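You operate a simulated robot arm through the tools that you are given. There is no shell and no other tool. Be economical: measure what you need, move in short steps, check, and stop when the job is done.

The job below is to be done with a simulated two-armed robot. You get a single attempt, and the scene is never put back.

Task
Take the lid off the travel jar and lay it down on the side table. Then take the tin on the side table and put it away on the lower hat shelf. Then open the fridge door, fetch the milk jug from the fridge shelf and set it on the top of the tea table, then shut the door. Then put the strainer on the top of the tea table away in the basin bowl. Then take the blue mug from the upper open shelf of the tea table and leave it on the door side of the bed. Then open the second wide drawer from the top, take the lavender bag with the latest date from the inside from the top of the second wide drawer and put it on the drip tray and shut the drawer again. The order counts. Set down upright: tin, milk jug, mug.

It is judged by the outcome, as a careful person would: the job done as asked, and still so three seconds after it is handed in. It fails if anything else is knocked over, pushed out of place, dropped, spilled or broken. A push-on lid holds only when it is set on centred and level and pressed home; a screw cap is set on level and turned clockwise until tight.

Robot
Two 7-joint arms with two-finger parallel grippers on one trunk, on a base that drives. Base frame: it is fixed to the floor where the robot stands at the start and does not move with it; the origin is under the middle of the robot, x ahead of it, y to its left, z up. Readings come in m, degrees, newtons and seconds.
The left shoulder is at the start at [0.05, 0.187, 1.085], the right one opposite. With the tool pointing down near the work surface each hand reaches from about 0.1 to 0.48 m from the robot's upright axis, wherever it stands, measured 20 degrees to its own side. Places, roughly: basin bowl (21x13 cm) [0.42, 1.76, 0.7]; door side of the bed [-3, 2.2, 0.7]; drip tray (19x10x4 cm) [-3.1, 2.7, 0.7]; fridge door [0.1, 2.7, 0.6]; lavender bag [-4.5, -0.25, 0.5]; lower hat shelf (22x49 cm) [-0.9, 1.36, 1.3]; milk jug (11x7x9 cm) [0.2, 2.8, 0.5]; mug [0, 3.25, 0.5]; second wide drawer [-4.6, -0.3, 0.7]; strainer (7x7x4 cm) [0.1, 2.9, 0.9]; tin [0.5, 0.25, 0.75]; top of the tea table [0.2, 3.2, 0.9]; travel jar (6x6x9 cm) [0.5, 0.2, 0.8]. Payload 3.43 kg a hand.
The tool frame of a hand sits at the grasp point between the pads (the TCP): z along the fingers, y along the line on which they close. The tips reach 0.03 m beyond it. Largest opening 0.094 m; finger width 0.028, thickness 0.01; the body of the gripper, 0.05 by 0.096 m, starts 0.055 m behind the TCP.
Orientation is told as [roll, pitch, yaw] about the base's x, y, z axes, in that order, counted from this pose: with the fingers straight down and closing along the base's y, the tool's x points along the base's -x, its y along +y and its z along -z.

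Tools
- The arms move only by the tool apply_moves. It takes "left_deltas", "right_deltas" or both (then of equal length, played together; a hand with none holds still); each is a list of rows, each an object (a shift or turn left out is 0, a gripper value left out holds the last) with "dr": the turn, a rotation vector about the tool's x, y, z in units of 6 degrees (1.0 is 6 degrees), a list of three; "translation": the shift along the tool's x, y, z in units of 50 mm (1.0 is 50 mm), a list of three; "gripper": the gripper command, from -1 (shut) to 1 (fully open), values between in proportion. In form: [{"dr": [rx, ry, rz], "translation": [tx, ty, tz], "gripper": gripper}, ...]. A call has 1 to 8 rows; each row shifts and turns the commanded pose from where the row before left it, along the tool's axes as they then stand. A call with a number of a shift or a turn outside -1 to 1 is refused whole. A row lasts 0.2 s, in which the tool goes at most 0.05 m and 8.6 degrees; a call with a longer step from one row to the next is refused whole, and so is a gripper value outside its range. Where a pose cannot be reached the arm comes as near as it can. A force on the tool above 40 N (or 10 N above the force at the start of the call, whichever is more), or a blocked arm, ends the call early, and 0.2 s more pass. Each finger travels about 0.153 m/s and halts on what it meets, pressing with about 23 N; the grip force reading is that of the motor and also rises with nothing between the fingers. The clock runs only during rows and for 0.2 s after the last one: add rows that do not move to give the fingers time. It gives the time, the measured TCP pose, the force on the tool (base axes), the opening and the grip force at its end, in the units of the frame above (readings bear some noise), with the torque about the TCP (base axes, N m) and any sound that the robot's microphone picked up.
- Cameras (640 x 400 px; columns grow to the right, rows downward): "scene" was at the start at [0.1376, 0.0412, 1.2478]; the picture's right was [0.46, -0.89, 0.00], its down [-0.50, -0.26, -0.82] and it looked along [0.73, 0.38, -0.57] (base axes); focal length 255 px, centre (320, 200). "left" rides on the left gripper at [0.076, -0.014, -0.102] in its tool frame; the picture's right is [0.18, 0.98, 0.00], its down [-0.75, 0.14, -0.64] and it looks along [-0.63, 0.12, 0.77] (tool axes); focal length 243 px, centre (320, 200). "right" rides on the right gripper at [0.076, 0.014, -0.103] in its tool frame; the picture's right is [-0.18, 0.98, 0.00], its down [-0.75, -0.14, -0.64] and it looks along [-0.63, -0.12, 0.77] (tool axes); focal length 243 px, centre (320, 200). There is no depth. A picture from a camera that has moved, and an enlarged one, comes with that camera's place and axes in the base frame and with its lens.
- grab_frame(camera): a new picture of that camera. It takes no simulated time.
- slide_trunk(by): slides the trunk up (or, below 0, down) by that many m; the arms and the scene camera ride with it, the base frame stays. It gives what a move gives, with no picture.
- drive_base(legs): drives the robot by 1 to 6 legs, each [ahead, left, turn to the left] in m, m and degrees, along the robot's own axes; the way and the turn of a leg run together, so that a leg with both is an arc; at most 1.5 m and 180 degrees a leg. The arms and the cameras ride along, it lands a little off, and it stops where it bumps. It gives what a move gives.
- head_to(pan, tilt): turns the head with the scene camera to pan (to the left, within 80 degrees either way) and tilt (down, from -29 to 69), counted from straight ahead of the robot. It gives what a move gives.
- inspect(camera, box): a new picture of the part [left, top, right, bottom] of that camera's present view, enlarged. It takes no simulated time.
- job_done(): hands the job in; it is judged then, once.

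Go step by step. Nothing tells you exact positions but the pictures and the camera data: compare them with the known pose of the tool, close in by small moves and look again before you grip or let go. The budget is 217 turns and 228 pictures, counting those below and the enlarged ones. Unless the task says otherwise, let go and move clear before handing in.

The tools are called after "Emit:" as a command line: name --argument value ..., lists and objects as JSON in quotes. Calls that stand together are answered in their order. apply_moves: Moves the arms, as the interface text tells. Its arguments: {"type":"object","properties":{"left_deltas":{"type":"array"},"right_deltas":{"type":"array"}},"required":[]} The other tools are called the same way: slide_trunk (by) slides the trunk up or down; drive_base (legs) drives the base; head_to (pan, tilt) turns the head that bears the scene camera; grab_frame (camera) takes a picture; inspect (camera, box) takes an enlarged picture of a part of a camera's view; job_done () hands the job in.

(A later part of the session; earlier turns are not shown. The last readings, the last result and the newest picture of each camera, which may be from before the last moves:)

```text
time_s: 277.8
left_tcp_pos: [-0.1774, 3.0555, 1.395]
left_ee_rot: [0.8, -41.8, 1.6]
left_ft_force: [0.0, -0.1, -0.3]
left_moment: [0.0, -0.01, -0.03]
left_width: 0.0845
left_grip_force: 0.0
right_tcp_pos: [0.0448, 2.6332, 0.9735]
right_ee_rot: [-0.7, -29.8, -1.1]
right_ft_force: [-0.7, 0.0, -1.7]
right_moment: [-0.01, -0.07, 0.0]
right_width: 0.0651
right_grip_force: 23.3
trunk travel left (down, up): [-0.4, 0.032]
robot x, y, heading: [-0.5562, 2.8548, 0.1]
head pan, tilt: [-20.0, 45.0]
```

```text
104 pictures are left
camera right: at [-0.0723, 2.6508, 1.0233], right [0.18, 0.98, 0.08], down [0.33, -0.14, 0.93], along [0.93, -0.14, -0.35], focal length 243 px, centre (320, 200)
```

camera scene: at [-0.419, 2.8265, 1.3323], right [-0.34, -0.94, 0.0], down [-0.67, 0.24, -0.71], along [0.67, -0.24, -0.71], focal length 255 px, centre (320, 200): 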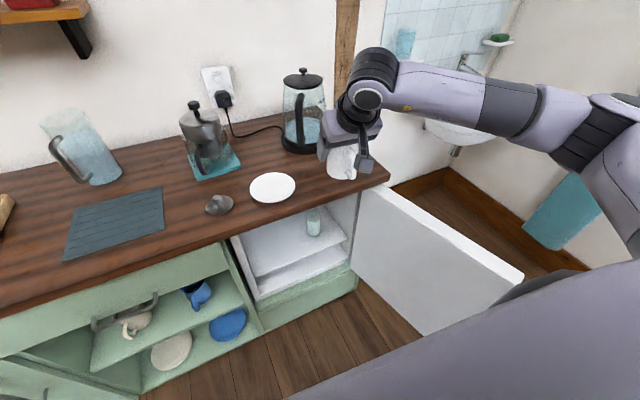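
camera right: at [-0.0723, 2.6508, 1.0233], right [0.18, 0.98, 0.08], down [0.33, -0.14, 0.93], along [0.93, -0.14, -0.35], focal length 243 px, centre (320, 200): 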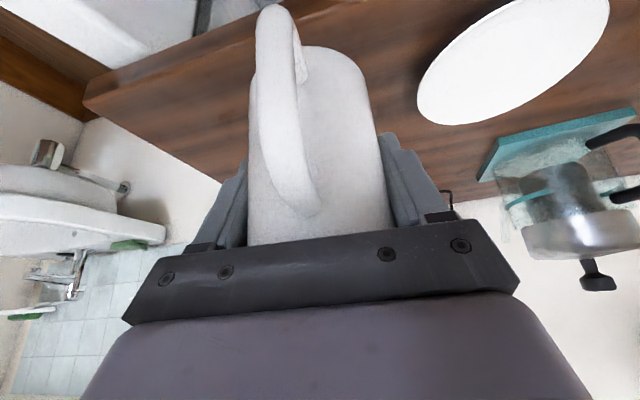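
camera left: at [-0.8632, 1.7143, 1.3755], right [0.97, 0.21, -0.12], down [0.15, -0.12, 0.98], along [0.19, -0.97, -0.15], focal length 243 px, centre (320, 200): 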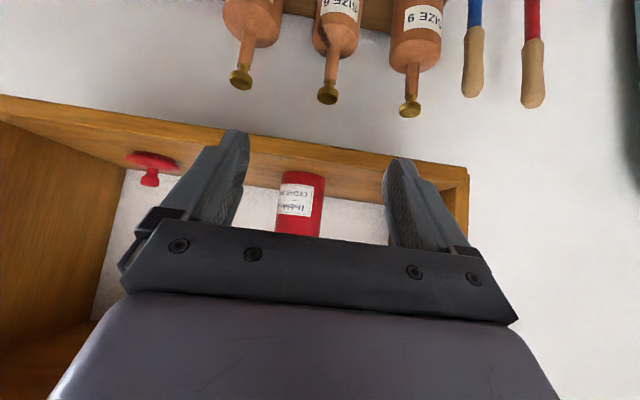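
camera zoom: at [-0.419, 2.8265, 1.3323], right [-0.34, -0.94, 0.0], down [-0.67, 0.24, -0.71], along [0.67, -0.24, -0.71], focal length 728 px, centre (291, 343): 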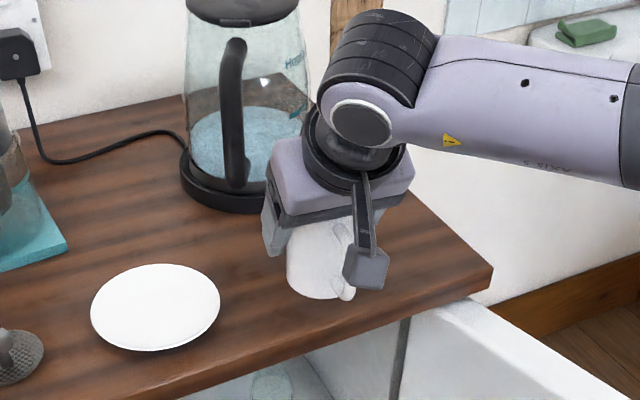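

Emit:
apply_moves --right_deltas '[{"translation": [0.03, 0, 0.052]}, {"translation": [0.03, 0, 0.052]}, {"translation": [0.025, 0, 0.043]}, {}]'

Emit:
apply_moves --right_deltas '[{"translation": [0.02, 0, 0.035]}, {"translation": [0.02, 0, 0.035]}, {}]'

```text
time_s: 278.8
left_tcp_pos: [-0.1768, 3.0563, 1.397]
left_ee_rot: [0.8, -41.8, 1.6]
left_ft_force: [0.3, 0.4, -0.9]
left_moment: [-0.02, -0.03, 0.04]
left_width: 0.0846
left_grip_force: 0.0
right_tcp_pos: [0.045, 2.6335, 0.9642]
right_ee_rot: [-0.7, -29.9, -0.9]
right_ft_force: [0.5, -0.7, -3.3]
right_moment: [-0.01, -0.06, 0.0]
right_width: 0.0651
right_grip_force: 22.7
trunk travel left (down, up): [-0.4, 0.032]
robot x, y, heading: [-0.554, 2.8524, 0.3]
head pan, tilt: [-20.0, 45.0]
```

```text
time_s: 279.6
left_tcp_pos: [-0.1781, 3.056, 1.3951]
left_ee_rot: [0.7, -41.8, 1.7]
left_ft_force: [1.1, -0.2, 0.1]
left_moment: [0.02, 0.0, 0.0]
left_width: 0.0848
left_grip_force: 0.1
right_tcp_pos: [0.0453, 2.6328, 0.9604]
right_ee_rot: [-0.7, -30.0, -0.9]
right_ft_force: [0.1, 0.1, -2.7]
right_moment: [0.03, -0.05, -0.03]
right_width: 0.0651
right_grip_force: 22.7
trunk travel left (down, up): [-0.4, 0.032]
robot x, y, heading: [-0.558, 2.8494, 0.4]
head pan, tilt: [-20.0, 45.0]
```

Emit:
apply_moves --right_deltas '[{"translation": [0.02, 0, 0.035]}, {"translation": [0.02, 0, 0.035]}, {}]'

Emit:
inspect --camera "right" --box '[200, 0, 440, 150]'

```text
time_s: 280.4
left_tcp_pos: [-0.1767, 3.056, 1.395]
left_ee_rot: [0.9, -41.7, 1.6]
left_ft_force: [0.6, 0.7, -0.2]
left_moment: [-0.01, 0.01, -0.01]
left_width: 0.0848
left_grip_force: 0.0
right_tcp_pos: [0.0432, 2.6333, 0.9562]
right_ee_rot: [-0.7, -30.0, -1.0]
right_ft_force: [-0.5, -0.5, -2.4]
right_moment: [0.02, -0.03, -0.05]
right_width: 0.0651
right_grip_force: 22.6
trunk travel left (down, up): [-0.4, 0.032]
robot x, y, heading: [-0.5527, 2.8533, 0.1]
head pan, tilt: [-20.0, 45.0]
```

```text
2.67 times, centred on (320, 75) of right
camera zoom: at [-0.0729, 2.6509, 1.0066], right [0.18, 0.98, 0.08], down [0.33, -0.14, 0.93], along [0.93, -0.14, -0.35], focal length 647 px, centre (320, 533)
```

zoom: 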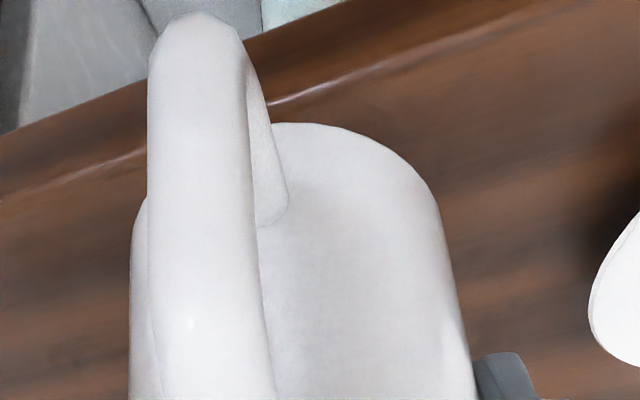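

The jug's front is close to the counter edge, so I'll move it 3.5 cm further in before setting it down.

Emit:
apply_moves --right_deltas '[{"translation": [-0.05, 0, -0.09]}, {"translation": [-0.3, 0, 0.17]}, {"translation": [-0.3, 0, 0.17]}, {"translation": [0.03, 0, 0.052]}, {"translation": [0.02, 0, 0.035]}, {}]'

Emit:
apply_moves --right_deltas '[{"translation": [0.02, 0, 0.035]}, {"translation": [0.02, 0, 0.035]}, {}]'

Emit:
inspect --camera "scene" --box '[240, 80, 420, 220]'

```text
time_s: 281.8
left_tcp_pos: [-0.1766, 3.0561, 1.3946]
left_ee_rot: [0.8, -41.8, 1.8]
left_ft_force: [-0.1, 0.9, 0.0]
left_moment: [0.0, 0.02, 0.0]
left_width: 0.0847
left_grip_force: 0.0
right_tcp_pos: [0.0786, 2.633, 0.9575]
right_ee_rot: [-0.8, -30.0, -1.0]
right_ft_force: [-0.1, -0.6, -3.1]
right_moment: [-0.02, -0.06, 0.01]
right_width: 0.0654
right_grip_force: 22.5
trunk travel left (down, up): [-0.4, 0.032]
robot x, y, heading: [-0.5573, 2.8529, 0.2]
head pan, tilt: [-20.0, 45.0]
```

```text
time_s: 282.6
left_tcp_pos: [-0.1765, 3.0552, 1.3962]
left_ee_rot: [0.8, -41.8, 1.6]
left_ft_force: [0.2, -0.5, -0.5]
left_moment: [-0.01, -0.01, -0.01]
left_width: 0.0845
left_grip_force: 0.1
right_tcp_pos: [0.0793, 2.6313, 0.9528]
right_ee_rot: [-0.6, -29.9, -1.0]
right_ft_force: [-0.2, -0.6, -2.3]
right_moment: [-0.03, -0.04, 0.0]
right_width: 0.0651
right_grip_force: 22.8
trunk travel left (down, up): [-0.4, 0.032]
robot x, y, heading: [-0.5519, 2.8512, 0.7]
head pan, tilt: [-20.0, 45.0]
```

```text
2.86 times, centred on (330, 150) of scene
camera zoom: at [-0.419, 2.8264, 1.3323], right [-0.34, -0.94, 0.0], down [-0.67, 0.24, -0.71], along [0.67, -0.24, -0.71], focal length 728 px, centre (291, 343)
```

zoom: 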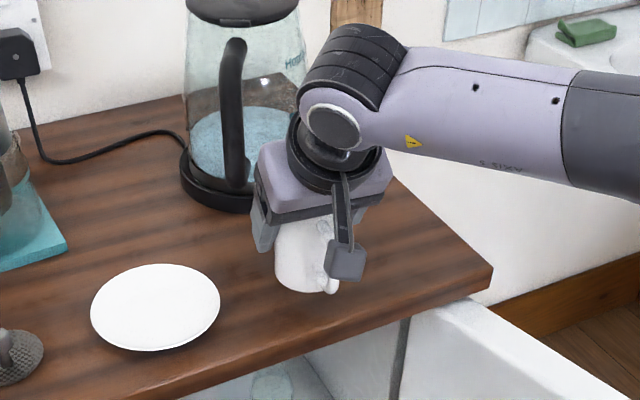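

Still no contact; keep lowering slowly.

Emit:
apply_moves --right_deltas '[{"translation": [0.02, 0, 0.035]}, {"translation": [0.02, 0, 0.035]}, {"translation": [0.02, 0, 0.035]}, {}]'

```text
time_s: 283.6
left_tcp_pos: [-0.1781, 3.0555, 1.3956]
left_ee_rot: [0.7, -41.8, 1.7]
left_ft_force: [0.5, 0.3, 0.7]
left_moment: [0.0, 0.05, -0.01]
left_width: 0.0847
left_grip_force: 0.1
right_tcp_pos: [0.0793, 2.6319, 0.9461]
right_ee_rot: [-0.8, -29.9, -1.0]
right_ft_force: [1.1, -0.3, -3.9]
right_moment: [-0.04, -0.08, 0.01]
right_width: 0.065
right_grip_force: 23.1
trunk travel left (down, up): [-0.4, 0.032]
robot x, y, heading: [-0.5565, 2.8542, 0.2]
head pan, tilt: [-20.0, 45.0]
```

Emit:
apply_moves --right_deltas '[{"translation": [0.02, 0, 0.035]}, {"translation": [0.02, 0, 0.035]}, {"translation": [0.02, 0, 0.035]}, {}]'

Emit:
inspect --camera "right" --box '[200, 0, 440, 150]'

```text
time_s: 284.6
left_tcp_pos: [-0.1761, 3.0554, 1.3958]
left_ee_rot: [0.7, -41.8, 1.8]
left_ft_force: [-0.4, -0.1, -0.1]
left_moment: [0.02, -0.02, 0.0]
left_width: 0.0844
left_grip_force: 0.0
right_tcp_pos: [0.079, 2.6333, 0.9411]
right_ee_rot: [-0.8, -29.9, -1.0]
right_ft_force: [0.4, -0.4, -2.3]
right_moment: [0.0, -0.05, 0.0]
right_width: 0.0652
right_grip_force: 22.8
trunk travel left (down, up): [-0.4, 0.032]
robot x, y, heading: [-0.5536, 2.8534, 0.3]
head pan, tilt: [-20.0, 45.0]
```

```text
2.67 times, centred on (320, 75) of right
camera zoom: at [-0.0378, 2.6505, 0.9904], right [0.18, 0.98, 0.08], down [0.33, -0.14, 0.93], along [0.93, -0.14, -0.35], focal length 647 px, centre (320, 533)
```

zoom: 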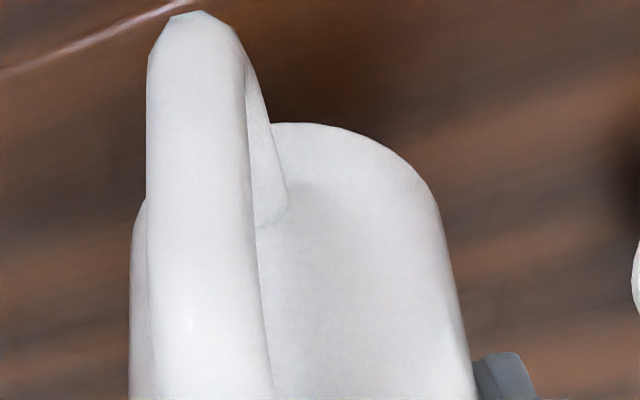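

Emit:
apply_moves --right_deltas '[{"translation": [0.02, 0, 0.035]}, {"translation": [0.02, 0, 0.035]}, {"translation": [0.02, 0, 0.035]}, {"translation": [0.02, 0, 0.035]}, {}]'

```text
time_s: 285.8
left_tcp_pos: [-0.1763, 3.0564, 1.3953]
left_ee_rot: [0.8, -41.8, 1.7]
left_ft_force: [-0.2, 0.0, -0.8]
left_moment: [-0.02, -0.04, 0.01]
left_width: 0.0849
left_grip_force: 0.0
right_tcp_pos: [0.08, 2.6309, 0.9312]
right_ee_rot: [-0.7, -29.9, -1.0]
right_ft_force: [0.9, 0.0, -3.0]
right_moment: [-0.03, -0.06, 0.05]
right_width: 0.065
right_grip_force: 23.4
trunk travel left (down, up): [-0.4, 0.032]
robot x, y, heading: [-0.553, 2.8574, 0.1]
head pan, tilt: [-20.0, 45.0]
```

Emit:
apply_moves --right_deltas '[{"translation": [0.02, 0, 0.035]}, {"translation": [0.02, 0, 0.035]}, {"translation": [0.02, 0, 0.035]}, {"translation": [0.02, 0, 0.035]}, {}]'

Emit:
inspect --camera "scene" --box '[270, 110, 390, 210]'

```text
time_s: 287.0
left_tcp_pos: [-0.1777, 3.0564, 1.3965]
left_ee_rot: [0.8, -41.9, 1.6]
left_ft_force: [0.2, 0.4, -0.6]
left_moment: [0.0, -0.02, -0.07]
left_width: 0.0847
left_grip_force: 0.0
right_tcp_pos: [0.0793, 2.6327, 0.9241]
right_ee_rot: [-0.7, -29.9, -0.9]
right_ft_force: [0.2, -0.6, -2.4]
right_moment: [-0.02, -0.06, 0.02]
right_width: 0.0648
right_grip_force: 23.1
trunk travel left (down, up): [-0.4, 0.032]
robot x, y, heading: [-0.5569, 2.8517, 0.1]
head pan, tilt: [-20.0, 45.0]
```

```text
4.00 times, centred on (330, 160) of scene
camera zoom: at [-0.419, 2.8264, 1.3323], right [-0.34, -0.94, 0.0], down [-0.67, 0.24, -0.71], along [0.67, -0.24, -0.71], focal length 1019 px, centre (280, 360)
```

zoom: 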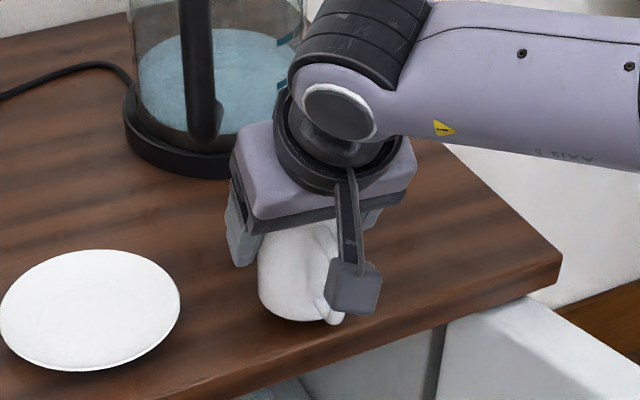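

Emit:
apply_moves --right_deltas '[{"translation": [0.02, 0, 0.035]}, {"translation": [0.02, 0, 0.035]}, {"translation": [0.02, 0, 0.035]}, {}]'

```text
time_s: 288.0
left_tcp_pos: [-0.1769, 3.0546, 1.3955]
left_ee_rot: [0.7, -41.9, 1.7]
left_ft_force: [0.9, 0.0, -0.4]
left_moment: [-0.02, -0.01, 0.03]
left_width: 0.0844
left_grip_force: 0.1
right_tcp_pos: [0.0805, 2.6315, 0.9179]
right_ee_rot: [-0.7, -29.9, -1.0]
right_ft_force: [0.1, 0.5, -2.9]
right_moment: [0.0, -0.01, 0.0]
right_width: 0.0651
right_grip_force: 22.6
trunk travel left (down, up): [-0.4, 0.032]
robot x, y, heading: [-0.5532, 2.8495, -0.0]
head pan, tilt: [-20.0, 45.0]
```

Emit:
apply_moves --right_deltas '[{"translation": [0.02, 0, 0.035]}, {"translation": [0.02, 0, 0.035]}, {"translation": [0.02, 0, 0.035]}, {}]'

Emit:
apply_moves --right_deltas '[{"translation": [0.02, 0, 0.035]}, {"translation": [0.02, 0, 0.035]}, {}]'

Emit:
inspect --camera "right" --box '[160, 0, 480, 200]'

```text
time_s: 289.0
left_tcp_pos: [-0.1782, 3.0551, 1.396]
left_ee_rot: [0.8, -41.8, 1.8]
left_ft_force: [0.1, -0.3, 0.0]
left_moment: [0.01, 0.02, 0.0]
left_width: 0.0846
left_grip_force: 0.1
right_tcp_pos: [0.0796, 2.6325, 0.9114]
right_ee_rot: [-0.6, -30.1, -1.0]
right_ft_force: [0.6, -1.1, -0.9]
right_moment: [0.07, -0.01, 0.01]
right_width: 0.065
right_grip_force: 22.8
trunk travel left (down, up): [-0.4, 0.032]
robot x, y, heading: [-0.5567, 2.8525, -0.0]
head pan, tilt: [-20.0, 45.0]
```

```text
time_s: 289.8
left_tcp_pos: [-0.1803, 3.0556, 1.3972]
left_ee_rot: [0.9, -42.0, 1.7]
left_ft_force: [0.0, 0.4, -0.3]
left_moment: [0.01, 0.0, 0.01]
left_width: 0.0845
left_grip_force: 0.1
right_tcp_pos: [0.0806, 2.6321, 0.9129]
right_ee_rot: [-0.6, -30.4, -1.2]
right_ft_force: [0.6, -4.4, 19.6]
right_moment: [0.23, 0.54, 0.1]
right_width: 0.0653
right_grip_force: 23.3
trunk travel left (down, up): [-0.4, 0.032]
robot x, y, heading: [-0.5539, 2.8506, 0.2]
head pan, tilt: [-20.0, 45.0]
```

```text
2.00 times, centred on (320, 100) of right
camera zoom: at [-0.0372, 2.6495, 0.9613], right [0.18, 0.98, 0.08], down [0.32, -0.14, 0.94], along [0.93, -0.14, -0.34], focal length 485 px, centre (320, 400)
```

zoom: 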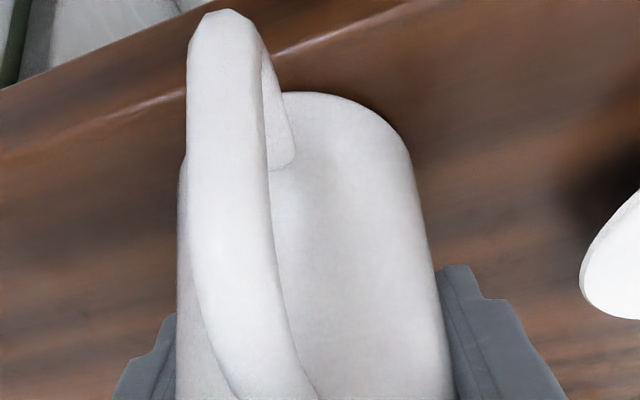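

Contact: the real countertop is at z≈0.845, and the jug is still near the edge. I'll lift slightly, move 5 cm further in, and set it down.

Emit:
apply_moves --right_deltas '[{"translation": [-0.1, 0, -0.17]}, {"translation": [-0.43, 0, 0.25]}, {"translation": [-0.43, 0, 0.25]}, {"translation": [0.03, 0, 0.055]}, {"translation": [0.03, 0, 0.055]}, {}]'

Emit:
apply_moves --right_deltas '[{"translation": [0.02, 0, 0.035]}, {"translation": [0.02, 0, 0.035]}, {}]'

Emit:
grab_frame --camera "scene"

```text
time_s: 291.2
left_tcp_pos: [-0.1779, 3.0559, 1.3977]
left_ee_rot: [0.8, -41.9, 1.7]
left_ft_force: [0.0, -0.3, -0.1]
left_moment: [0.01, 0.02, -0.01]
left_width: 0.0848
left_grip_force: 0.0
right_tcp_pos: [0.1302, 2.6308, 0.9118]
right_ee_rot: [-0.7, -30.0, -1.0]
right_ft_force: [-0.1, -0.4, 2.4]
right_moment: [0.07, 0.0, 0.04]
right_width: 0.0649
right_grip_force: 22.7
trunk travel left (down, up): [-0.4, 0.032]
robot x, y, heading: [-0.5575, 2.8538, 0.4]
head pan, tilt: [-20.0, 45.0]
```

```text
time_s: 292.0
left_tcp_pos: [-0.179, 3.0561, 1.3967]
left_ee_rot: [0.8, -42.0, 1.7]
left_ft_force: [0.6, -0.4, -0.4]
left_moment: [-0.01, 0.0, 0.0]
left_width: 0.0847
left_grip_force: 0.1
right_tcp_pos: [0.13, 2.6305, 0.9122]
right_ee_rot: [-0.6, -30.4, -1.1]
right_ft_force: [0.5, -3.4, 18.6]
right_moment: [0.31, 0.5, 0.1]
right_width: 0.0652
right_grip_force: 23.0
trunk travel left (down, up): [-0.4, 0.032]
robot x, y, heading: [-0.5539, 2.8532, -0.1]
head pan, tilt: [-20.0, 45.0]
```

```text
98 pictures are left
camera scene: at [-0.4213, 2.8268, 1.3328], right [-0.34, -0.94, 0.0], down [-0.66, 0.24, -0.71], along [0.67, -0.24, -0.71], focal length 255 px, centre (320, 200)
```

scene: 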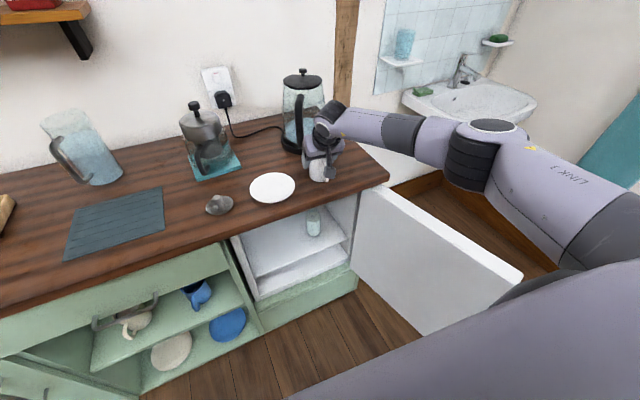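

Emit:
apply_moves --right_deltas '[{"translation": [-0.04, 0, -0.07]}, {"gripper": 0.6}, {"gripper": 1}, {"gripper": 1}, {"translation": [-0.25, 0, -0.43]}, {"translation": [-0.4, 0, -0.69]}, {"translation": [-0.4, 0, -0.69]}, {"translation": [0.5, 0, -0.7]}]'

Emit:
grab_frame --camera "scene"

```text
time_s: 293.8
left_tcp_pos: [-0.1782, 3.0546, 1.397]
left_ee_rot: [0.9, -41.9, 1.5]
left_ft_force: [-1.2, 0.5, 0.7]
left_moment: [0.01, -0.01, 0.03]
left_width: 0.0842
left_grip_force: 0.0
right_tcp_pos: [0.0894, 2.6324, 1.0334]
right_ee_rot: [-0.6, -30.0, -1.0]
right_ft_force: [0.0, -0.5, -0.4]
right_moment: [-0.02, -0.05, 0.0]
right_width: 0.0941
right_grip_force: 0.0
trunk travel left (down, up): [-0.4, 0.032]
robot x, y, heading: [-0.5531, 2.8539, 0.0]
head pan, tilt: [-20.0, 45.0]
```

```text
97 pictures are left
camera scene: at [-0.4201, 2.8258, 1.3324], right [-0.34, -0.94, 0.0], down [-0.66, 0.24, -0.71], along [0.67, -0.24, -0.71], focal length 255 px, centre (320, 200)
```

scene: 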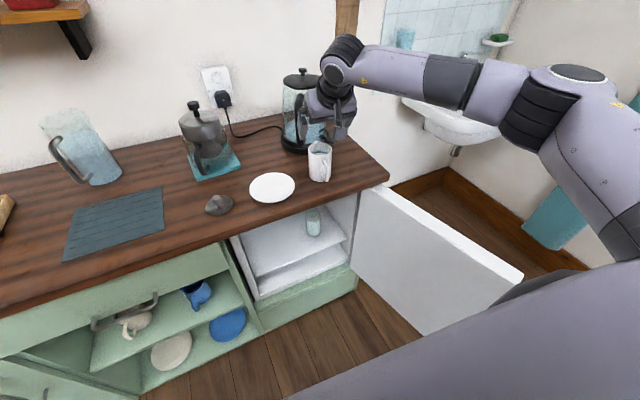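

Jug stands on the tea table. Now shut the fridge: back up, lower the trunk, and bring the closed right hand to the outer side of the door.

Emit:
drive_base --legs '[[-0.5, 0, 0], [0, -0.45, 0]]'

Emit:
slide_trunk --by -0.34

Emit:
apply_moves --right_deltas '[{"gripper": -1}, {}, {}]'

Emit:
head_to --pan -5 --tilt 30

Emit:
grab_frame --camera "scene"

```text
time_s: 300.8
left_tcp_pos: [-0.6764, 2.6017, 1.3966]
left_ee_rot: [0.8, -41.8, 1.4]
left_ft_force: [0.1, 0.5, -1.2]
left_moment: [0.03, 0.02, 0.02]
left_width: 0.0848
left_grip_force: 0.1
right_tcp_pos: [-0.4116, 2.1781, 1.0323]
right_ee_rot: [-0.7, -30.0, -1.2]
right_ft_force: [0.4, 0.4, -0.1]
right_moment: [-0.04, -0.01, 0.0]
right_width: 0.0939
right_grip_force: 0.1
trunk travel left (down, up): [-0.4, 0.032]
robot x, y, heading: [-1.0547, 2.4062, 0.1]
head pan, tilt: [-20.0, 45.0]
```

```text
time_s: 304.1
left_tcp_pos: [-0.6767, 2.603, 1.0554]
left_ee_rot: [0.8, -41.7, 1.5]
left_ft_force: [-0.5, -0.7, -0.7]
left_moment: [-0.01, 0.01, 0.01]
left_width: 0.0848
left_grip_force: 0.0
right_tcp_pos: [-0.4137, 2.1777, 0.6932]
right_ee_rot: [-0.8, -30.0, -1.2]
right_ft_force: [1.0, 0.2, -0.4]
right_moment: [0.02, 0.0, -0.04]
right_width: 0.0938
right_grip_force: 0.1
trunk travel left (down, up): [-0.06, 0.372]
robot x, y, heading: [-1.057, 2.403, -0.1]
head pan, tilt: [-20.0, 45.0]
```

```text
time_s: 304.9
left_tcp_pos: [-0.6775, 2.6019, 1.0543]
left_ee_rot: [0.8, -41.9, 1.4]
left_ft_force: [0.7, 0.1, -0.1]
left_moment: [0.01, 0.01, -0.04]
left_width: 0.0845
left_grip_force: 0.1
right_tcp_pos: [-0.4125, 2.1785, 0.6906]
right_ee_rot: [-0.7, -30.0, -1.1]
right_ft_force: [0.2, -0.6, -0.4]
right_moment: [-0.01, 0.0, 0.03]
right_width: 0.0
right_grip_force: 23.0
trunk travel left (down, up): [-0.06, 0.372]
robot x, y, heading: [-1.0545, 2.4004, -0.5]
head pan, tilt: [-20.0, 45.0]
```

```text
time_s: 305.7
left_tcp_pos: [-0.6763, 2.6021, 1.0549]
left_ee_rot: [0.9, -41.8, 1.4]
left_ft_force: [-0.2, -0.4, -0.6]
left_moment: [-0.01, 0.0, -0.01]
left_width: 0.0843
left_grip_force: 0.1
right_tcp_pos: [-0.4121, 2.1774, 0.6921]
right_ee_rot: [-0.7, -29.8, -1.3]
right_ft_force: [0.0, 0.3, 0.8]
right_moment: [0.02, -0.05, 0.0]
right_width: 0.0001
right_grip_force: 23.0
trunk travel left (down, up): [-0.06, 0.372]
robot x, y, heading: [-1.0525, 2.4023, -0.1]
head pan, tilt: [-5.0, 30.0]
```

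```text
96 pictures are left
camera scene: at [-0.9064, 2.3943, 1.0148], right [-0.09, -1.0, 0.0], down [-0.5, 0.04, -0.87], along [0.86, -0.08, -0.5], focal length 255 px, centre (320, 200)
```

scene: 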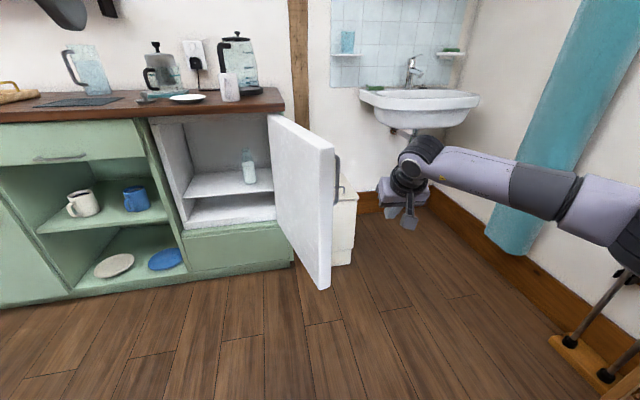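

Emit:
drive_base --legs '[[0.14, 0, 0], [0, 0.38, 0]]'

Emit:
grab_frame --camera "scene"

```text
time_s: 308.6
left_tcp_pos: [-0.5369, 2.7322, 1.0556]
left_ee_rot: [0.8, -41.7, 1.1]
left_ft_force: [-1.0, 0.6, 0.1]
left_moment: [0.0, 0.02, -0.02]
left_width: 0.0845
left_grip_force: 0.0
right_tcp_pos: [-0.277, 2.3027, 0.6926]
right_ee_rot: [-1.1, -29.5, -1.6]
right_ft_force: [-5.6, -2.0, 2.6]
right_moment: [0.22, -0.22, 0.22]
right_width: 0.0001
right_grip_force: 22.7
trunk travel left (down, up): [-0.06, 0.372]
robot x, y, heading: [-0.9194, 2.5342, -0.5]
head pan, tilt: [-5.0, 30.0]
stopped in leg 2: the robot was blocked; the commanded pose is now the measured one
```

```text
95 pictures are left
camera scene: at [-0.7678, 2.5255, 1.015], right [-0.1, -1.0, 0.0], down [-0.5, 0.05, -0.87], along [0.86, -0.08, -0.5], focal length 255 px, centre (320, 200)
```

scene: 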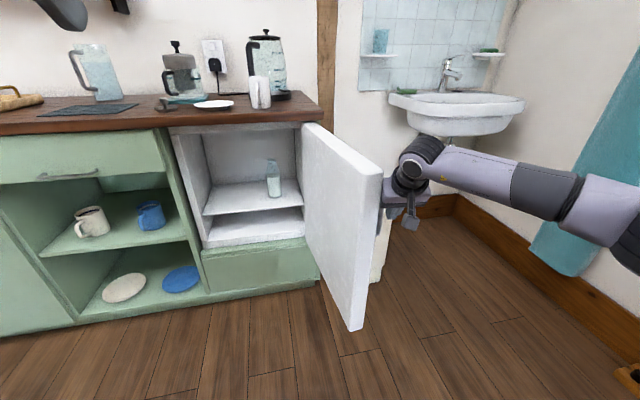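

The hand is against the door/handle. I'll push with the arm toward +y to start the door moving.

Emit:
apply_moves --right_deltas '[{"translation": [0, 0.5, 0]}, {"translation": [0, 0.5, 0]}, {"translation": [0, 0.5, 0]}, {"translation": [0, 0.5, 0]}]'

Emit:
grab_frame --camera "scene"

Emit:
grab_frame --camera "right"

```text
time_s: 309.0
left_tcp_pos: [-0.5372, 2.7312, 1.0554]
left_ee_rot: [0.8, -41.9, 1.0]
left_ft_force: [-0.2, -0.2, 1.2]
left_moment: [0.01, -0.02, 0.01]
left_width: 0.0847
left_grip_force: 0.1
right_tcp_pos: [-0.2791, 2.3097, 0.6915]
right_ee_rot: [-1.3, -29.0, -2.0]
right_ft_force: [-14.8, -5.2, 6.8]
right_moment: [0.59, -0.83, 0.57]
right_width: 0.0002
right_grip_force: 23.1
trunk travel left (down, up): [-0.06, 0.372]
robot x, y, heading: [-0.918, 2.5329, -0.6]
head pan, tilt: [-5.0, 30.0]
stopped in row 1 (right hand): the force on the tool passed its limit at 53 N (the readings are from after the stop); the commanded pose is now the measured one
```

```text
94 pictures are left
camera scene: at [-0.7694, 2.5246, 1.0153], right [-0.1, -1.0, 0.0], down [-0.5, 0.05, -0.87], along [0.86, -0.08, -0.5], focal length 255 px, centre (320, 200)
```

scene: 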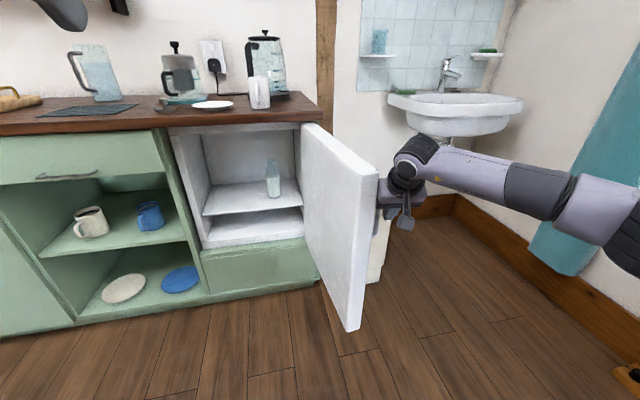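

```text
93 pictures are left
camera right: at [-0.3959, 2.3301, 0.7444], right [0.21, 0.98, 0.07], down [0.34, -0.14, 0.93], along [0.92, -0.17, -0.36], focal length 243 px, centre (320, 200)
```

right: 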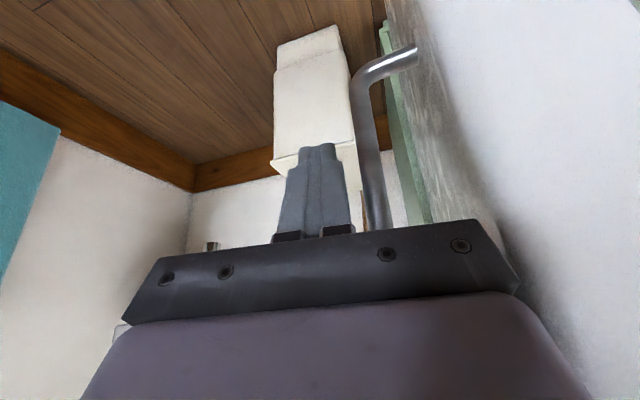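

The wide palm meets the handle first, so this push geometry is poor. I'll instead reverse the opening swing: stand beside the door as at the end of opening, fingertips on its outer face, and swing the base back about the hinge.

Emit:
drive_base --legs '[[0, -0.25, 0], [-0.1, 0, 0]]'

Emit:
apply_moves --right_deltas '[{"dr": [0, -1, 0]}, {"dr": [0, -1, 0]}, {"dr": [0, -1, 0]}, {"translation": [0.59, 0, -0.654]}, {"translation": [0.59, 0, -0.654]}, {"translation": [0.59, 0, -0.654]}, {"translation": [0.59, 0, -0.654]}, {"translation": [0.59, 0, -0.654]}]'

Emit:
drive_base --legs '[[0, -0.3, 0], [0, 0, 76], [0, -0.4, 0]]'

Emit:
grab_frame --camera "scene"

```text
time_s: 312.5
left_tcp_pos: [-0.6391, 2.4873, 1.0552]
left_ee_rot: [0.8, -41.8, 1.2]
left_ft_force: [0.4, -0.2, -0.2]
left_moment: [0.0, 0.04, -0.02]
left_width: 0.0846
left_grip_force: 0.1
right_tcp_pos: [-0.3803, 2.0688, 0.6899]
right_ee_rot: [-1.2, -29.0, -1.6]
right_ft_force: [-0.2, 0.3, -0.4]
right_moment: [0.02, 0.02, -0.04]
right_width: 0.0
right_grip_force: 23.3
trunk travel left (down, up): [-0.06, 0.372]
robot x, y, heading: [-1.0174, 2.2921, -0.1]
head pan, tilt: [-5.0, 30.0]
```

```text
time_s: 314.3
left_tcp_pos: [-0.6382, 2.4862, 1.0554]
left_ee_rot: [0.8, -41.8, 1.2]
left_ft_force: [0.2, 0.3, 0.7]
left_moment: [0.01, -0.03, 0.0]
left_width: 0.0847
left_grip_force: 0.1
right_tcp_pos: [-0.6, 2.0762, 0.6948]
right_ee_rot: [-1.7, -46.8, -1.1]
right_ft_force: [1.0, 0.4, -0.4]
right_moment: [0.02, 0.0, 0.0]
right_width: 0.0003
right_grip_force: 23.0
trunk travel left (down, up): [-0.06, 0.372]
robot x, y, heading: [-1.0186, 2.2878, -0.2]
head pan, tilt: [-5.0, 30.0]
```

```text
time_s: 324.6
left_tcp_pos: [-0.7412, 2.3534, 1.0562]
left_ee_rot: [0.8, -41.7, 76.9]
left_ft_force: [-0.8, -0.2, -0.3]
left_moment: [-0.02, 0.03, 0.03]
left_width: 0.0847
left_grip_force: 0.1
right_tcp_pos: [-0.3319, 2.2889, 0.6948]
right_ee_rot: [-1.8, -46.8, 74.4]
right_ft_force: [0.1, -0.4, 0.3]
right_moment: [0.01, 0.04, 0.05]
right_width: 0.0003
right_grip_force: 23.1
trunk travel left (down, up): [-0.06, 0.372]
robot x, y, heading: [-0.646, 1.9372, 74.8]
head pan, tilt: [-5.0, 30.0]
stopped in leg 3: the robot was blocked; the commanded pose is now the measured one
```

```text
92 pictures are left
camera scene: at [-0.5968, 2.0795, 1.0149], right [0.94, -0.34, 0.0], down [-0.17, -0.47, -0.87], along [0.29, 0.81, -0.5], focal length 255 px, centre (320, 200)
```

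scene: 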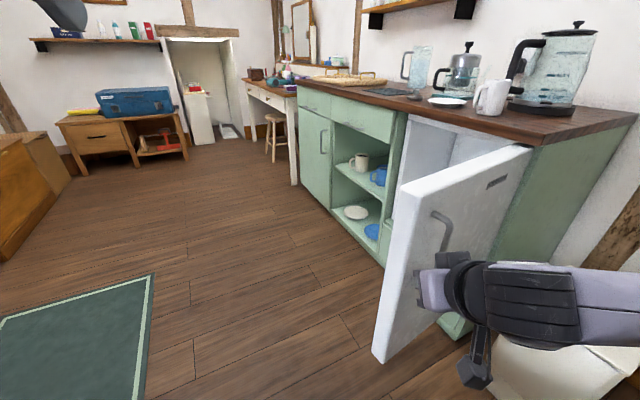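

The fingertips are just outside the handle. I'll back off, shift toward the hinge side of the handle, and then swing.

Emit:
drive_base --legs '[[-0.07, 0, 0], [0, -0.11, 0], [0.05, 0, 0]]'

Emit:
grab_frame --camera "right"

Emit:
grab_frame --camera "scene"

```text
time_s: 325.3
left_tcp_pos: [-0.7422, 2.3561, 1.0552]
left_ee_rot: [0.6, -41.8, 76.9]
left_ft_force: [1.3, 0.2, -0.4]
left_moment: [0.01, 0.04, 0.0]
left_width: 0.0846
left_grip_force: 0.0
right_tcp_pos: [-0.3335, 2.2895, 0.6948]
right_ee_rot: [-1.8, -46.8, 74.4]
right_ft_force: [0.3, -0.3, 0.1]
right_moment: [-0.01, 0.03, 0.01]
right_width: 0.0
right_grip_force: 22.8
trunk travel left (down, up): [-0.06, 0.372]
robot x, y, heading: [-0.6439, 1.9387, 75.1]
head pan, tilt: [-5.0, 30.0]
stopped in leg 1: the robot was blocked; the commanded pose is now the measured one
```

```text
91 pictures are left
camera right: at [-0.3842, 2.1723, 0.7088], right [-0.91, 0.4, 0.11], down [0.13, 0.01, 0.99], along [0.4, 0.91, -0.06], focal length 243 px, centre (320, 200)
```

right: 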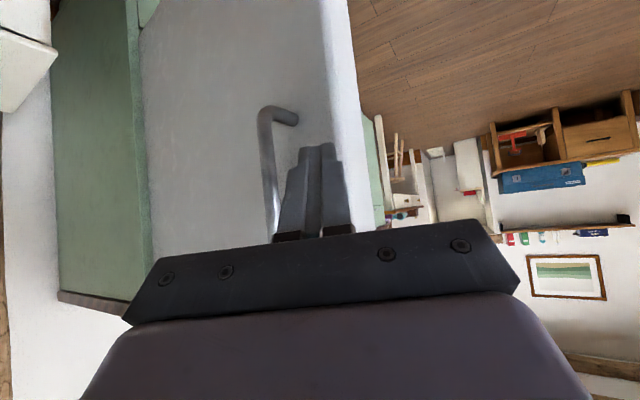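

```text
90 pictures are left
camera scene: at [-0.5976, 2.0796, 1.0149], right [0.94, -0.34, 0.0], down [-0.17, -0.47, -0.87], along [0.29, 0.81, -0.5], focal length 255 px, centre (320, 200)
```

scene: 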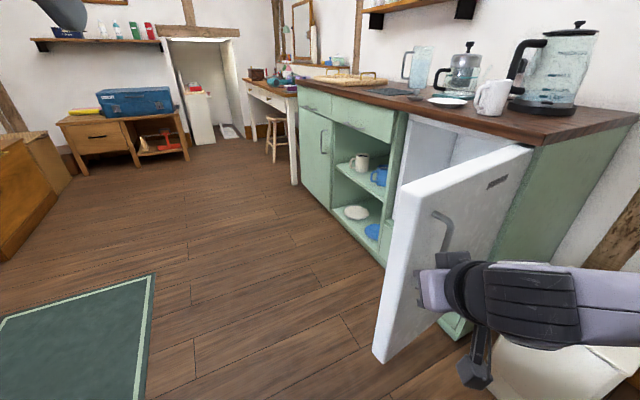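

Emit:
apply_moves --right_deltas '[{"translation": [0.34, 0, -0.36]}, {"translation": [0.34, 0, -0.36]}, {"translation": [0.1, -0.8, -0.1]}, {"translation": [0, -0.9, 0]}, {"translation": [-0.34, 0, 0.36]}, {"translation": [-0.34, 0, 0.36]}, {}]'

Emit:
grab_frame --camera "right"

```text
time_s: 326.9
left_tcp_pos: [-0.7419, 2.3549, 1.054]
left_ee_rot: [0.8, -41.8, 77.0]
left_ft_force: [0.9, 1.1, 0.5]
left_moment: [0.02, 0.01, -0.02]
left_width: 0.0846
left_grip_force: 0.0
right_tcp_pos: [-0.2468, 2.3045, 0.6945]
right_ee_rot: [-1.7, -46.8, 74.6]
right_ft_force: [-0.5, -0.3, -0.3]
right_moment: [-0.02, -0.03, -0.01]
right_width: 0.0
right_grip_force: 23.0
right hand out of reach, approached as far as the arm can: row 1, 2, 3
trunk travel left (down, up): [-0.06, 0.372]
robot x, y, heading: [-0.645, 1.9383, 75.4]
head pan, tilt: [-5.0, 30.0]
```

```text
89 pictures are left
camera right: at [-0.2983, 2.1864, 0.7082], right [-0.91, 0.4, 0.11], down [0.13, 0.01, 0.99], along [0.4, 0.91, -0.06], focal length 243 px, centre (320, 200)
```

right: 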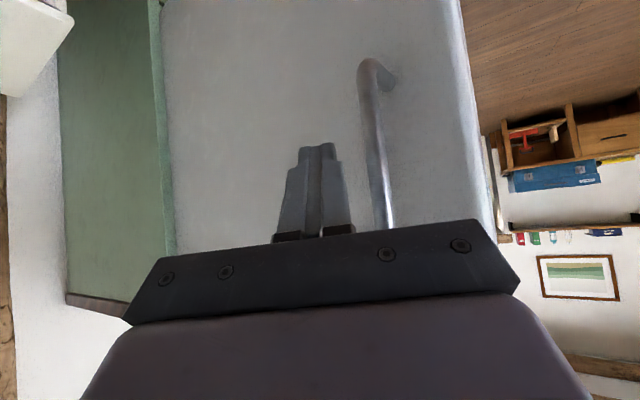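

Good position. Now swing the base back about the hinge to push the door.

Emit:
drive_base --legs '[[0.02, 0.01, 0], [0.0975, 0.12, -10], [0.0975, 0.12, -10], [0.0975, 0.12, -10]]'

Emit:
grab_frame --camera "scene"

```text
time_s: 331.6
left_tcp_pos: [-0.6837, 2.7996, 1.0543]
left_ee_rot: [0.7, -41.8, 46.6]
left_ft_force: [-0.5, 0.5, 0.5]
left_moment: [-0.01, 0.01, -0.01]
left_width: 0.0848
left_grip_force: 0.1
right_tcp_pos: [-0.2828, 2.5067, 0.6952]
right_ee_rot: [-1.7, -46.8, 44.2]
right_ft_force: [-0.7, 0.4, -0.6]
right_moment: [0.02, -0.03, -0.01]
right_width: 0.0001
right_grip_force: 22.5
trunk travel left (down, up): [-0.06, 0.372]
robot x, y, heading: [-0.8097, 2.3875, 45.0]
head pan, tilt: [-5.0, 30.0]
```

```text
88 pictures are left
camera scene: at [-0.6987, 2.4899, 1.0149], right [0.64, -0.77, 0.0], down [-0.38, -0.32, -0.87], along [0.66, 0.56, -0.5], focal length 255 px, centre (320, 200)
```

scene: 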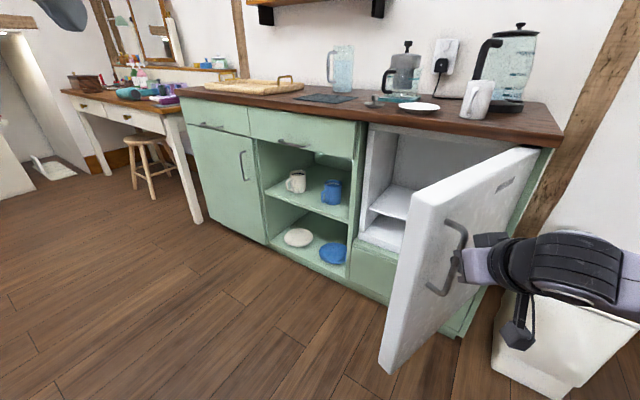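

Emit:
drive_base --legs '[[0.03, 0, 0], [0.1, 0.12, -10], [0.1, 0.12, -10], [0.1, 0.12, -10]]'

Emit:
grab_frame --camera "scene"

```text
time_s: 336.4
left_tcp_pos: [-0.3914, 3.1583, 1.0545]
left_ee_rot: [0.6, -41.8, 16.2]
left_ft_force: [-0.1, -0.8, -0.6]
left_moment: [-0.01, 0.02, -0.01]
left_width: 0.0848
left_grip_force: 0.0
right_tcp_pos: [-0.1945, 2.7032, 0.6948]
right_ee_rot: [-1.7, -46.8, 13.8]
right_ft_force: [-0.1, -0.1, -0.2]
right_moment: [-0.02, -0.04, -0.01]
right_width: 0.0
right_grip_force: 23.1
trunk travel left (down, up): [-0.06, 0.372]
robot x, y, heading: [-0.706, 2.8652, 14.5]
head pan, tilt: [-5.0, 30.0]
```

```text
87 pictures are left
camera scene: at [-0.5608, 2.8986, 1.0149], right [0.17, -0.99, 0.0], down [-0.49, -0.08, -0.87], along [0.85, 0.14, -0.5], focal length 255 px, centre (320, 200)
```

scene: 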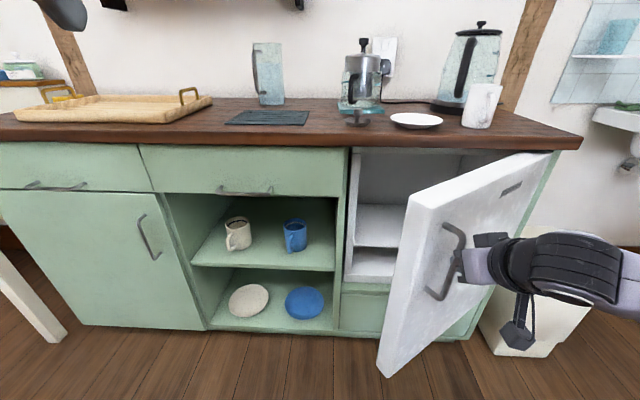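

Emit:
drive_base --legs '[[0.1, 0.12, -10], [0.1, 0.12, -10], [0.1, 0.1, -8]]'

Emit:
grab_frame --camera "scene"

```text
time_s: 340.5
left_tcp_pos: [0.0034, 3.3076, 1.0553]
left_ee_rot: [0.6, -41.9, -12.5]
left_ft_force: [-0.5, 0.6, 0.2]
left_moment: [0.01, 0.02, -0.02]
left_width: 0.0846
left_grip_force: 0.1
right_tcp_pos: [-0.0408, 2.8127, 0.6947]
right_ee_rot: [-1.8, -46.8, -14.8]
right_ft_force: [0.3, -0.4, -0.6]
right_moment: [0.03, -0.02, 0.0]
right_width: 0.0
right_grip_force: 23.3
trunk travel left (down, up): [-0.06, 0.372]
robot x, y, heading: [-0.4149, 3.1969, -14.1]
head pan, tilt: [-5.0, 30.0]
```

```text
86 pictures are left
camera scene: at [-0.2695, 3.1615, 1.0149], right [-0.33, -0.94, 0.0], down [-0.47, 0.16, -0.87], along [0.82, -0.28, -0.5], focal length 255 px, centre (320, 200)
```

scene: 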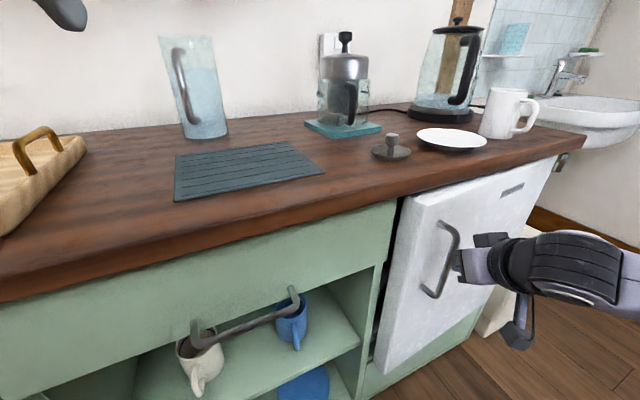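

Emit:
apply_moves --right_deltas '[{"translation": [-0.27, 0.05, 0.29]}, {"translation": [-0.27, 0.05, 0.29]}, {"translation": [-0.14, 0, 0.15]}, {"translation": [-0.14, 0, 0.15]}, {}]'

Emit:
grab_frame --camera "scene"

```text
time_s: 341.2
left_tcp_pos: [0.0038, 3.3076, 1.0548]
left_ee_rot: [0.7, -41.8, -12.4]
left_ft_force: [-0.2, 0.4, -0.4]
left_moment: [-0.01, 0.02, -0.01]
left_width: 0.0847
left_grip_force: 0.1
right_tcp_pos: [-0.0075, 2.8062, 0.6942]
right_ee_rot: [-2.2, -46.4, -14.5]
right_ft_force: [-7.9, -0.5, 2.3]
right_moment: [0.17, -0.4, 0.47]
right_width: 0.0
right_grip_force: 23.2
trunk travel left (down, up): [-0.06, 0.372]
robot x, y, heading: [-0.4108, 3.2026, -14.3]
head pan, tilt: [-5.0, 30.0]
stopped in row 3 (right hand): the force on the tool passed its limit at 49 N (the readings are from after the stop); the commanded pose is now the measured one
```

```text
85 pictures are left
camera scene: at [-0.2703, 3.1613, 1.0151], right [-0.33, -0.94, 0.0], down [-0.47, 0.16, -0.87], along [0.82, -0.29, -0.5], focal length 255 px, centre (320, 200)
```

scene: 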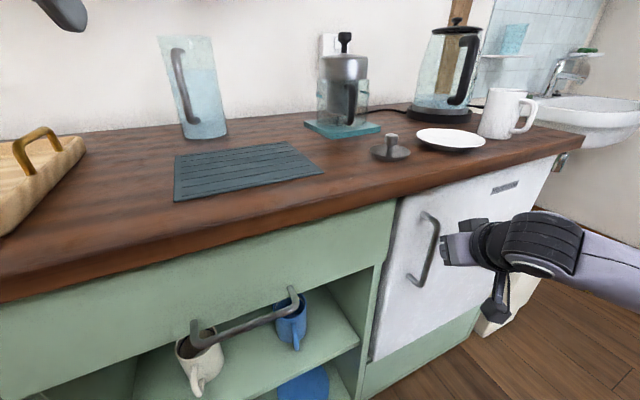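

The door looks shut; one more firm push to make sure, then back the hand off.

Emit:
apply_moves --right_deltas '[{"translation": [-0.12, 0, 0.13]}, {"translation": [-0.12, 0, 0.13]}, {}]'

Emit:
apply_moves --right_deltas '[{"translation": [0.4, 0, -0.43]}, {"translation": [0.4, 0, -0.43]}, {"gripper": 1}, {}]'

Emit:
inspect --camera "scene" --box '[340, 150, 580, 390]'

```text
time_s: 341.5
left_tcp_pos: [0.0039, 3.3067, 1.0556]
left_ee_rot: [0.7, -41.8, -12.6]
left_ft_force: [0.2, 0.9, 0.1]
left_moment: [0.0, 0.0, 0.0]
left_width: 0.0846
left_grip_force: 0.1
right_tcp_pos: [-0.0069, 2.8067, 0.6957]
right_ee_rot: [-2.4, -46.3, -13.8]
right_ft_force: [-18.0, -1.6, 6.1]
right_moment: [0.45, -0.94, 0.97]
right_width: 0.0
right_grip_force: 23.2
trunk travel left (down, up): [-0.06, 0.372]
robot x, y, heading: [-0.4092, 3.207, -14.3]
head pan, tilt: [-5.0, 30.0]
stopped in row 1 (right hand): the force on the tool passed its limit at 52 N (the readings are from after the stop); the commanded pose is now the measured one
```

```text
time_s: 342.5
left_tcp_pos: [0.0047, 3.3071, 1.0543]
left_ee_rot: [0.7, -41.7, -12.4]
left_ft_force: [0.4, 0.4, -0.3]
left_moment: [-0.06, -0.01, -0.02]
left_width: 0.0849
left_grip_force: 0.1
right_tcp_pos: [-0.0598, 2.8236, 0.6924]
right_ee_rot: [-2.4, -46.1, -13.9]
right_ft_force: [0.0, 0.5, -0.3]
right_moment: [-0.02, 0.01, -0.03]
right_width: 0.0938
right_grip_force: 0.1
trunk travel left (down, up): [-0.06, 0.372]
robot x, y, heading: [-0.4123, 3.2065, -14.4]
head pan, tilt: [-5.0, 30.0]
```

```text
1.67 times, centred on (460, 270) of scene
camera zoom: at [-0.2701, 3.1611, 1.0149], right [-0.33, -0.94, 0.0], down [-0.47, 0.17, -0.87], along [0.82, -0.29, -0.5], focal length 424 px, centre (87, 83)
```

zoom: 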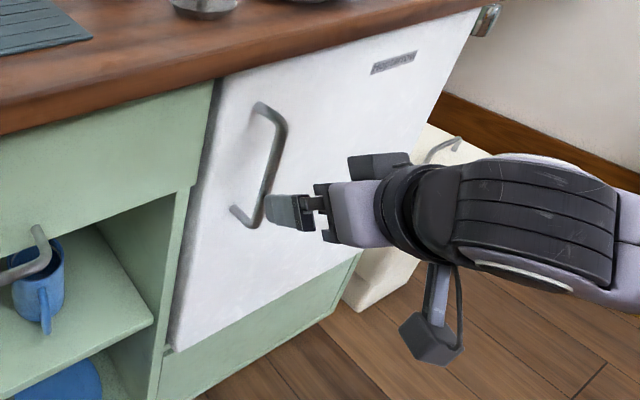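

Fridge is shut. Next the strainer. I'll back off, raise the trunk, level the heading, and point the right hand straight down.

Emit:
drive_base --legs '[[-0.2, 0, 0], [0, 0, 14.4]]'

Emit:
slide_trunk --by 0.34

Emit:
apply_moves --right_deltas '[{"dr": [0, 1, 0]}, {"dr": [0, 1, 0]}, {"dr": [0, 1, 0]}, {"dr": [0, 1, 0]}, {"dr": [0, 1, 0]}, {"dr": [0, 1, 0]}, {"dr": [0, 1, 0]}, {"dr": [-0.35, 0.7, 0]}]'

Emit:
head_to --pan -10 --tilt 40

Emit:
grab_frame --camera "scene"

```text
time_s: 345.0
left_tcp_pos: [-0.2257, 3.4572, 1.0547]
left_ee_rot: [0.8, -41.7, 2.1]
left_ft_force: [0.1, 0.0, -0.4]
left_moment: [0.02, -0.03, -0.04]
left_width: 0.0845
left_grip_force: 0.0
right_tcp_pos: [-0.1667, 2.9729, 0.6923]
right_ee_rot: [-2.4, -46.1, 0.8]
right_ft_force: [0.3, 0.3, -0.2]
right_moment: [0.01, -0.01, -0.03]
right_width: 0.094
right_grip_force: 0.0
trunk travel left (down, up): [-0.06, 0.372]
robot x, y, heading: [-0.6003, 3.2523, -0.1]
head pan, tilt: [-5.0, 30.0]
```

```text
time_s: 348.3
left_tcp_pos: [-0.2266, 3.4572, 1.3946]
left_ee_rot: [0.7, -41.7, 2.2]
left_ft_force: [0.2, -0.4, -0.5]
left_moment: [-0.04, 0.01, -0.02]
left_width: 0.085
left_grip_force: 0.2
right_tcp_pos: [-0.1662, 2.9737, 1.0327]
right_ee_rot: [-2.5, -46.0, 0.9]
right_ft_force: [0.4, 0.6, 0.0]
right_moment: [-0.02, 0.0, -0.01]
right_width: 0.0938
right_grip_force: 0.1
trunk travel left (down, up): [-0.4, 0.032]
robot x, y, heading: [-0.6035, 3.2539, 0.3]
head pan, tilt: [-5.0, 30.0]
```

```text
time_s: 350.1
left_tcp_pos: [-0.2252, 3.4576, 1.3942]
left_ee_rot: [0.6, -41.6, 2.1]
left_ft_force: [0.6, -0.3, 0.6]
left_moment: [0.01, -0.01, 0.01]
left_width: 0.0848
left_grip_force: 0.0
right_tcp_pos: [-0.1667, 2.9729, 1.0326]
right_ee_rot: [0.5, 0.2, -0.8]
right_ft_force: [-0.1, -0.3, 0.3]
right_moment: [0.02, 0.01, 0.02]
right_width: 0.0936
right_grip_force: 0.0
trunk travel left (down, up): [-0.4, 0.032]
robot x, y, heading: [-0.6056, 3.2499, 0.3]
head pan, tilt: [-5.0, 30.0]
```

```text
time_s: 350.8
left_tcp_pos: [-0.2262, 3.4569, 1.3948]
left_ee_rot: [0.7, -41.7, 2.3]
left_ft_force: [0.4, 0.1, 0.3]
left_moment: [-0.03, -0.02, -0.01]
left_width: 0.0846
left_grip_force: 0.1
right_tcp_pos: [-0.1669, 2.9728, 1.0328]
right_ee_rot: [0.4, 0.0, -0.8]
right_ft_force: [-0.4, -0.3, 0.4]
right_moment: [0.02, -0.02, 0.01]
right_width: 0.094
right_grip_force: 0.0
trunk travel left (down, up): [-0.4, 0.032]
robot x, y, heading: [-0.604, 3.2509, 0.3]
head pan, tilt: [-10.0, 40.0]
```

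```text
83 pictures are left
camera scene: at [-0.4605, 3.24, 1.3396], right [-0.17, -0.99, 0.0], down [-0.63, 0.11, -0.77], along [0.76, -0.13, -0.64], focal length 255 px, centre (320, 200)
```

scene: 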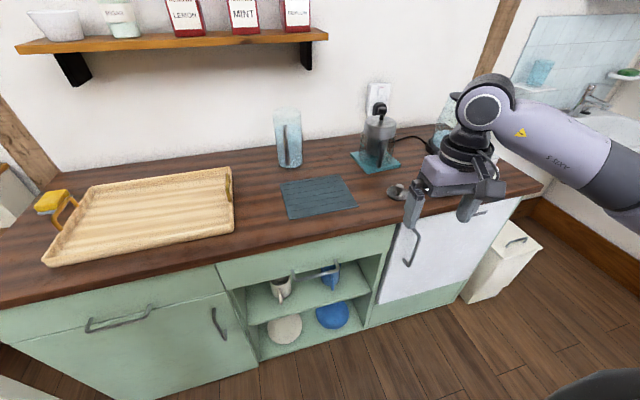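

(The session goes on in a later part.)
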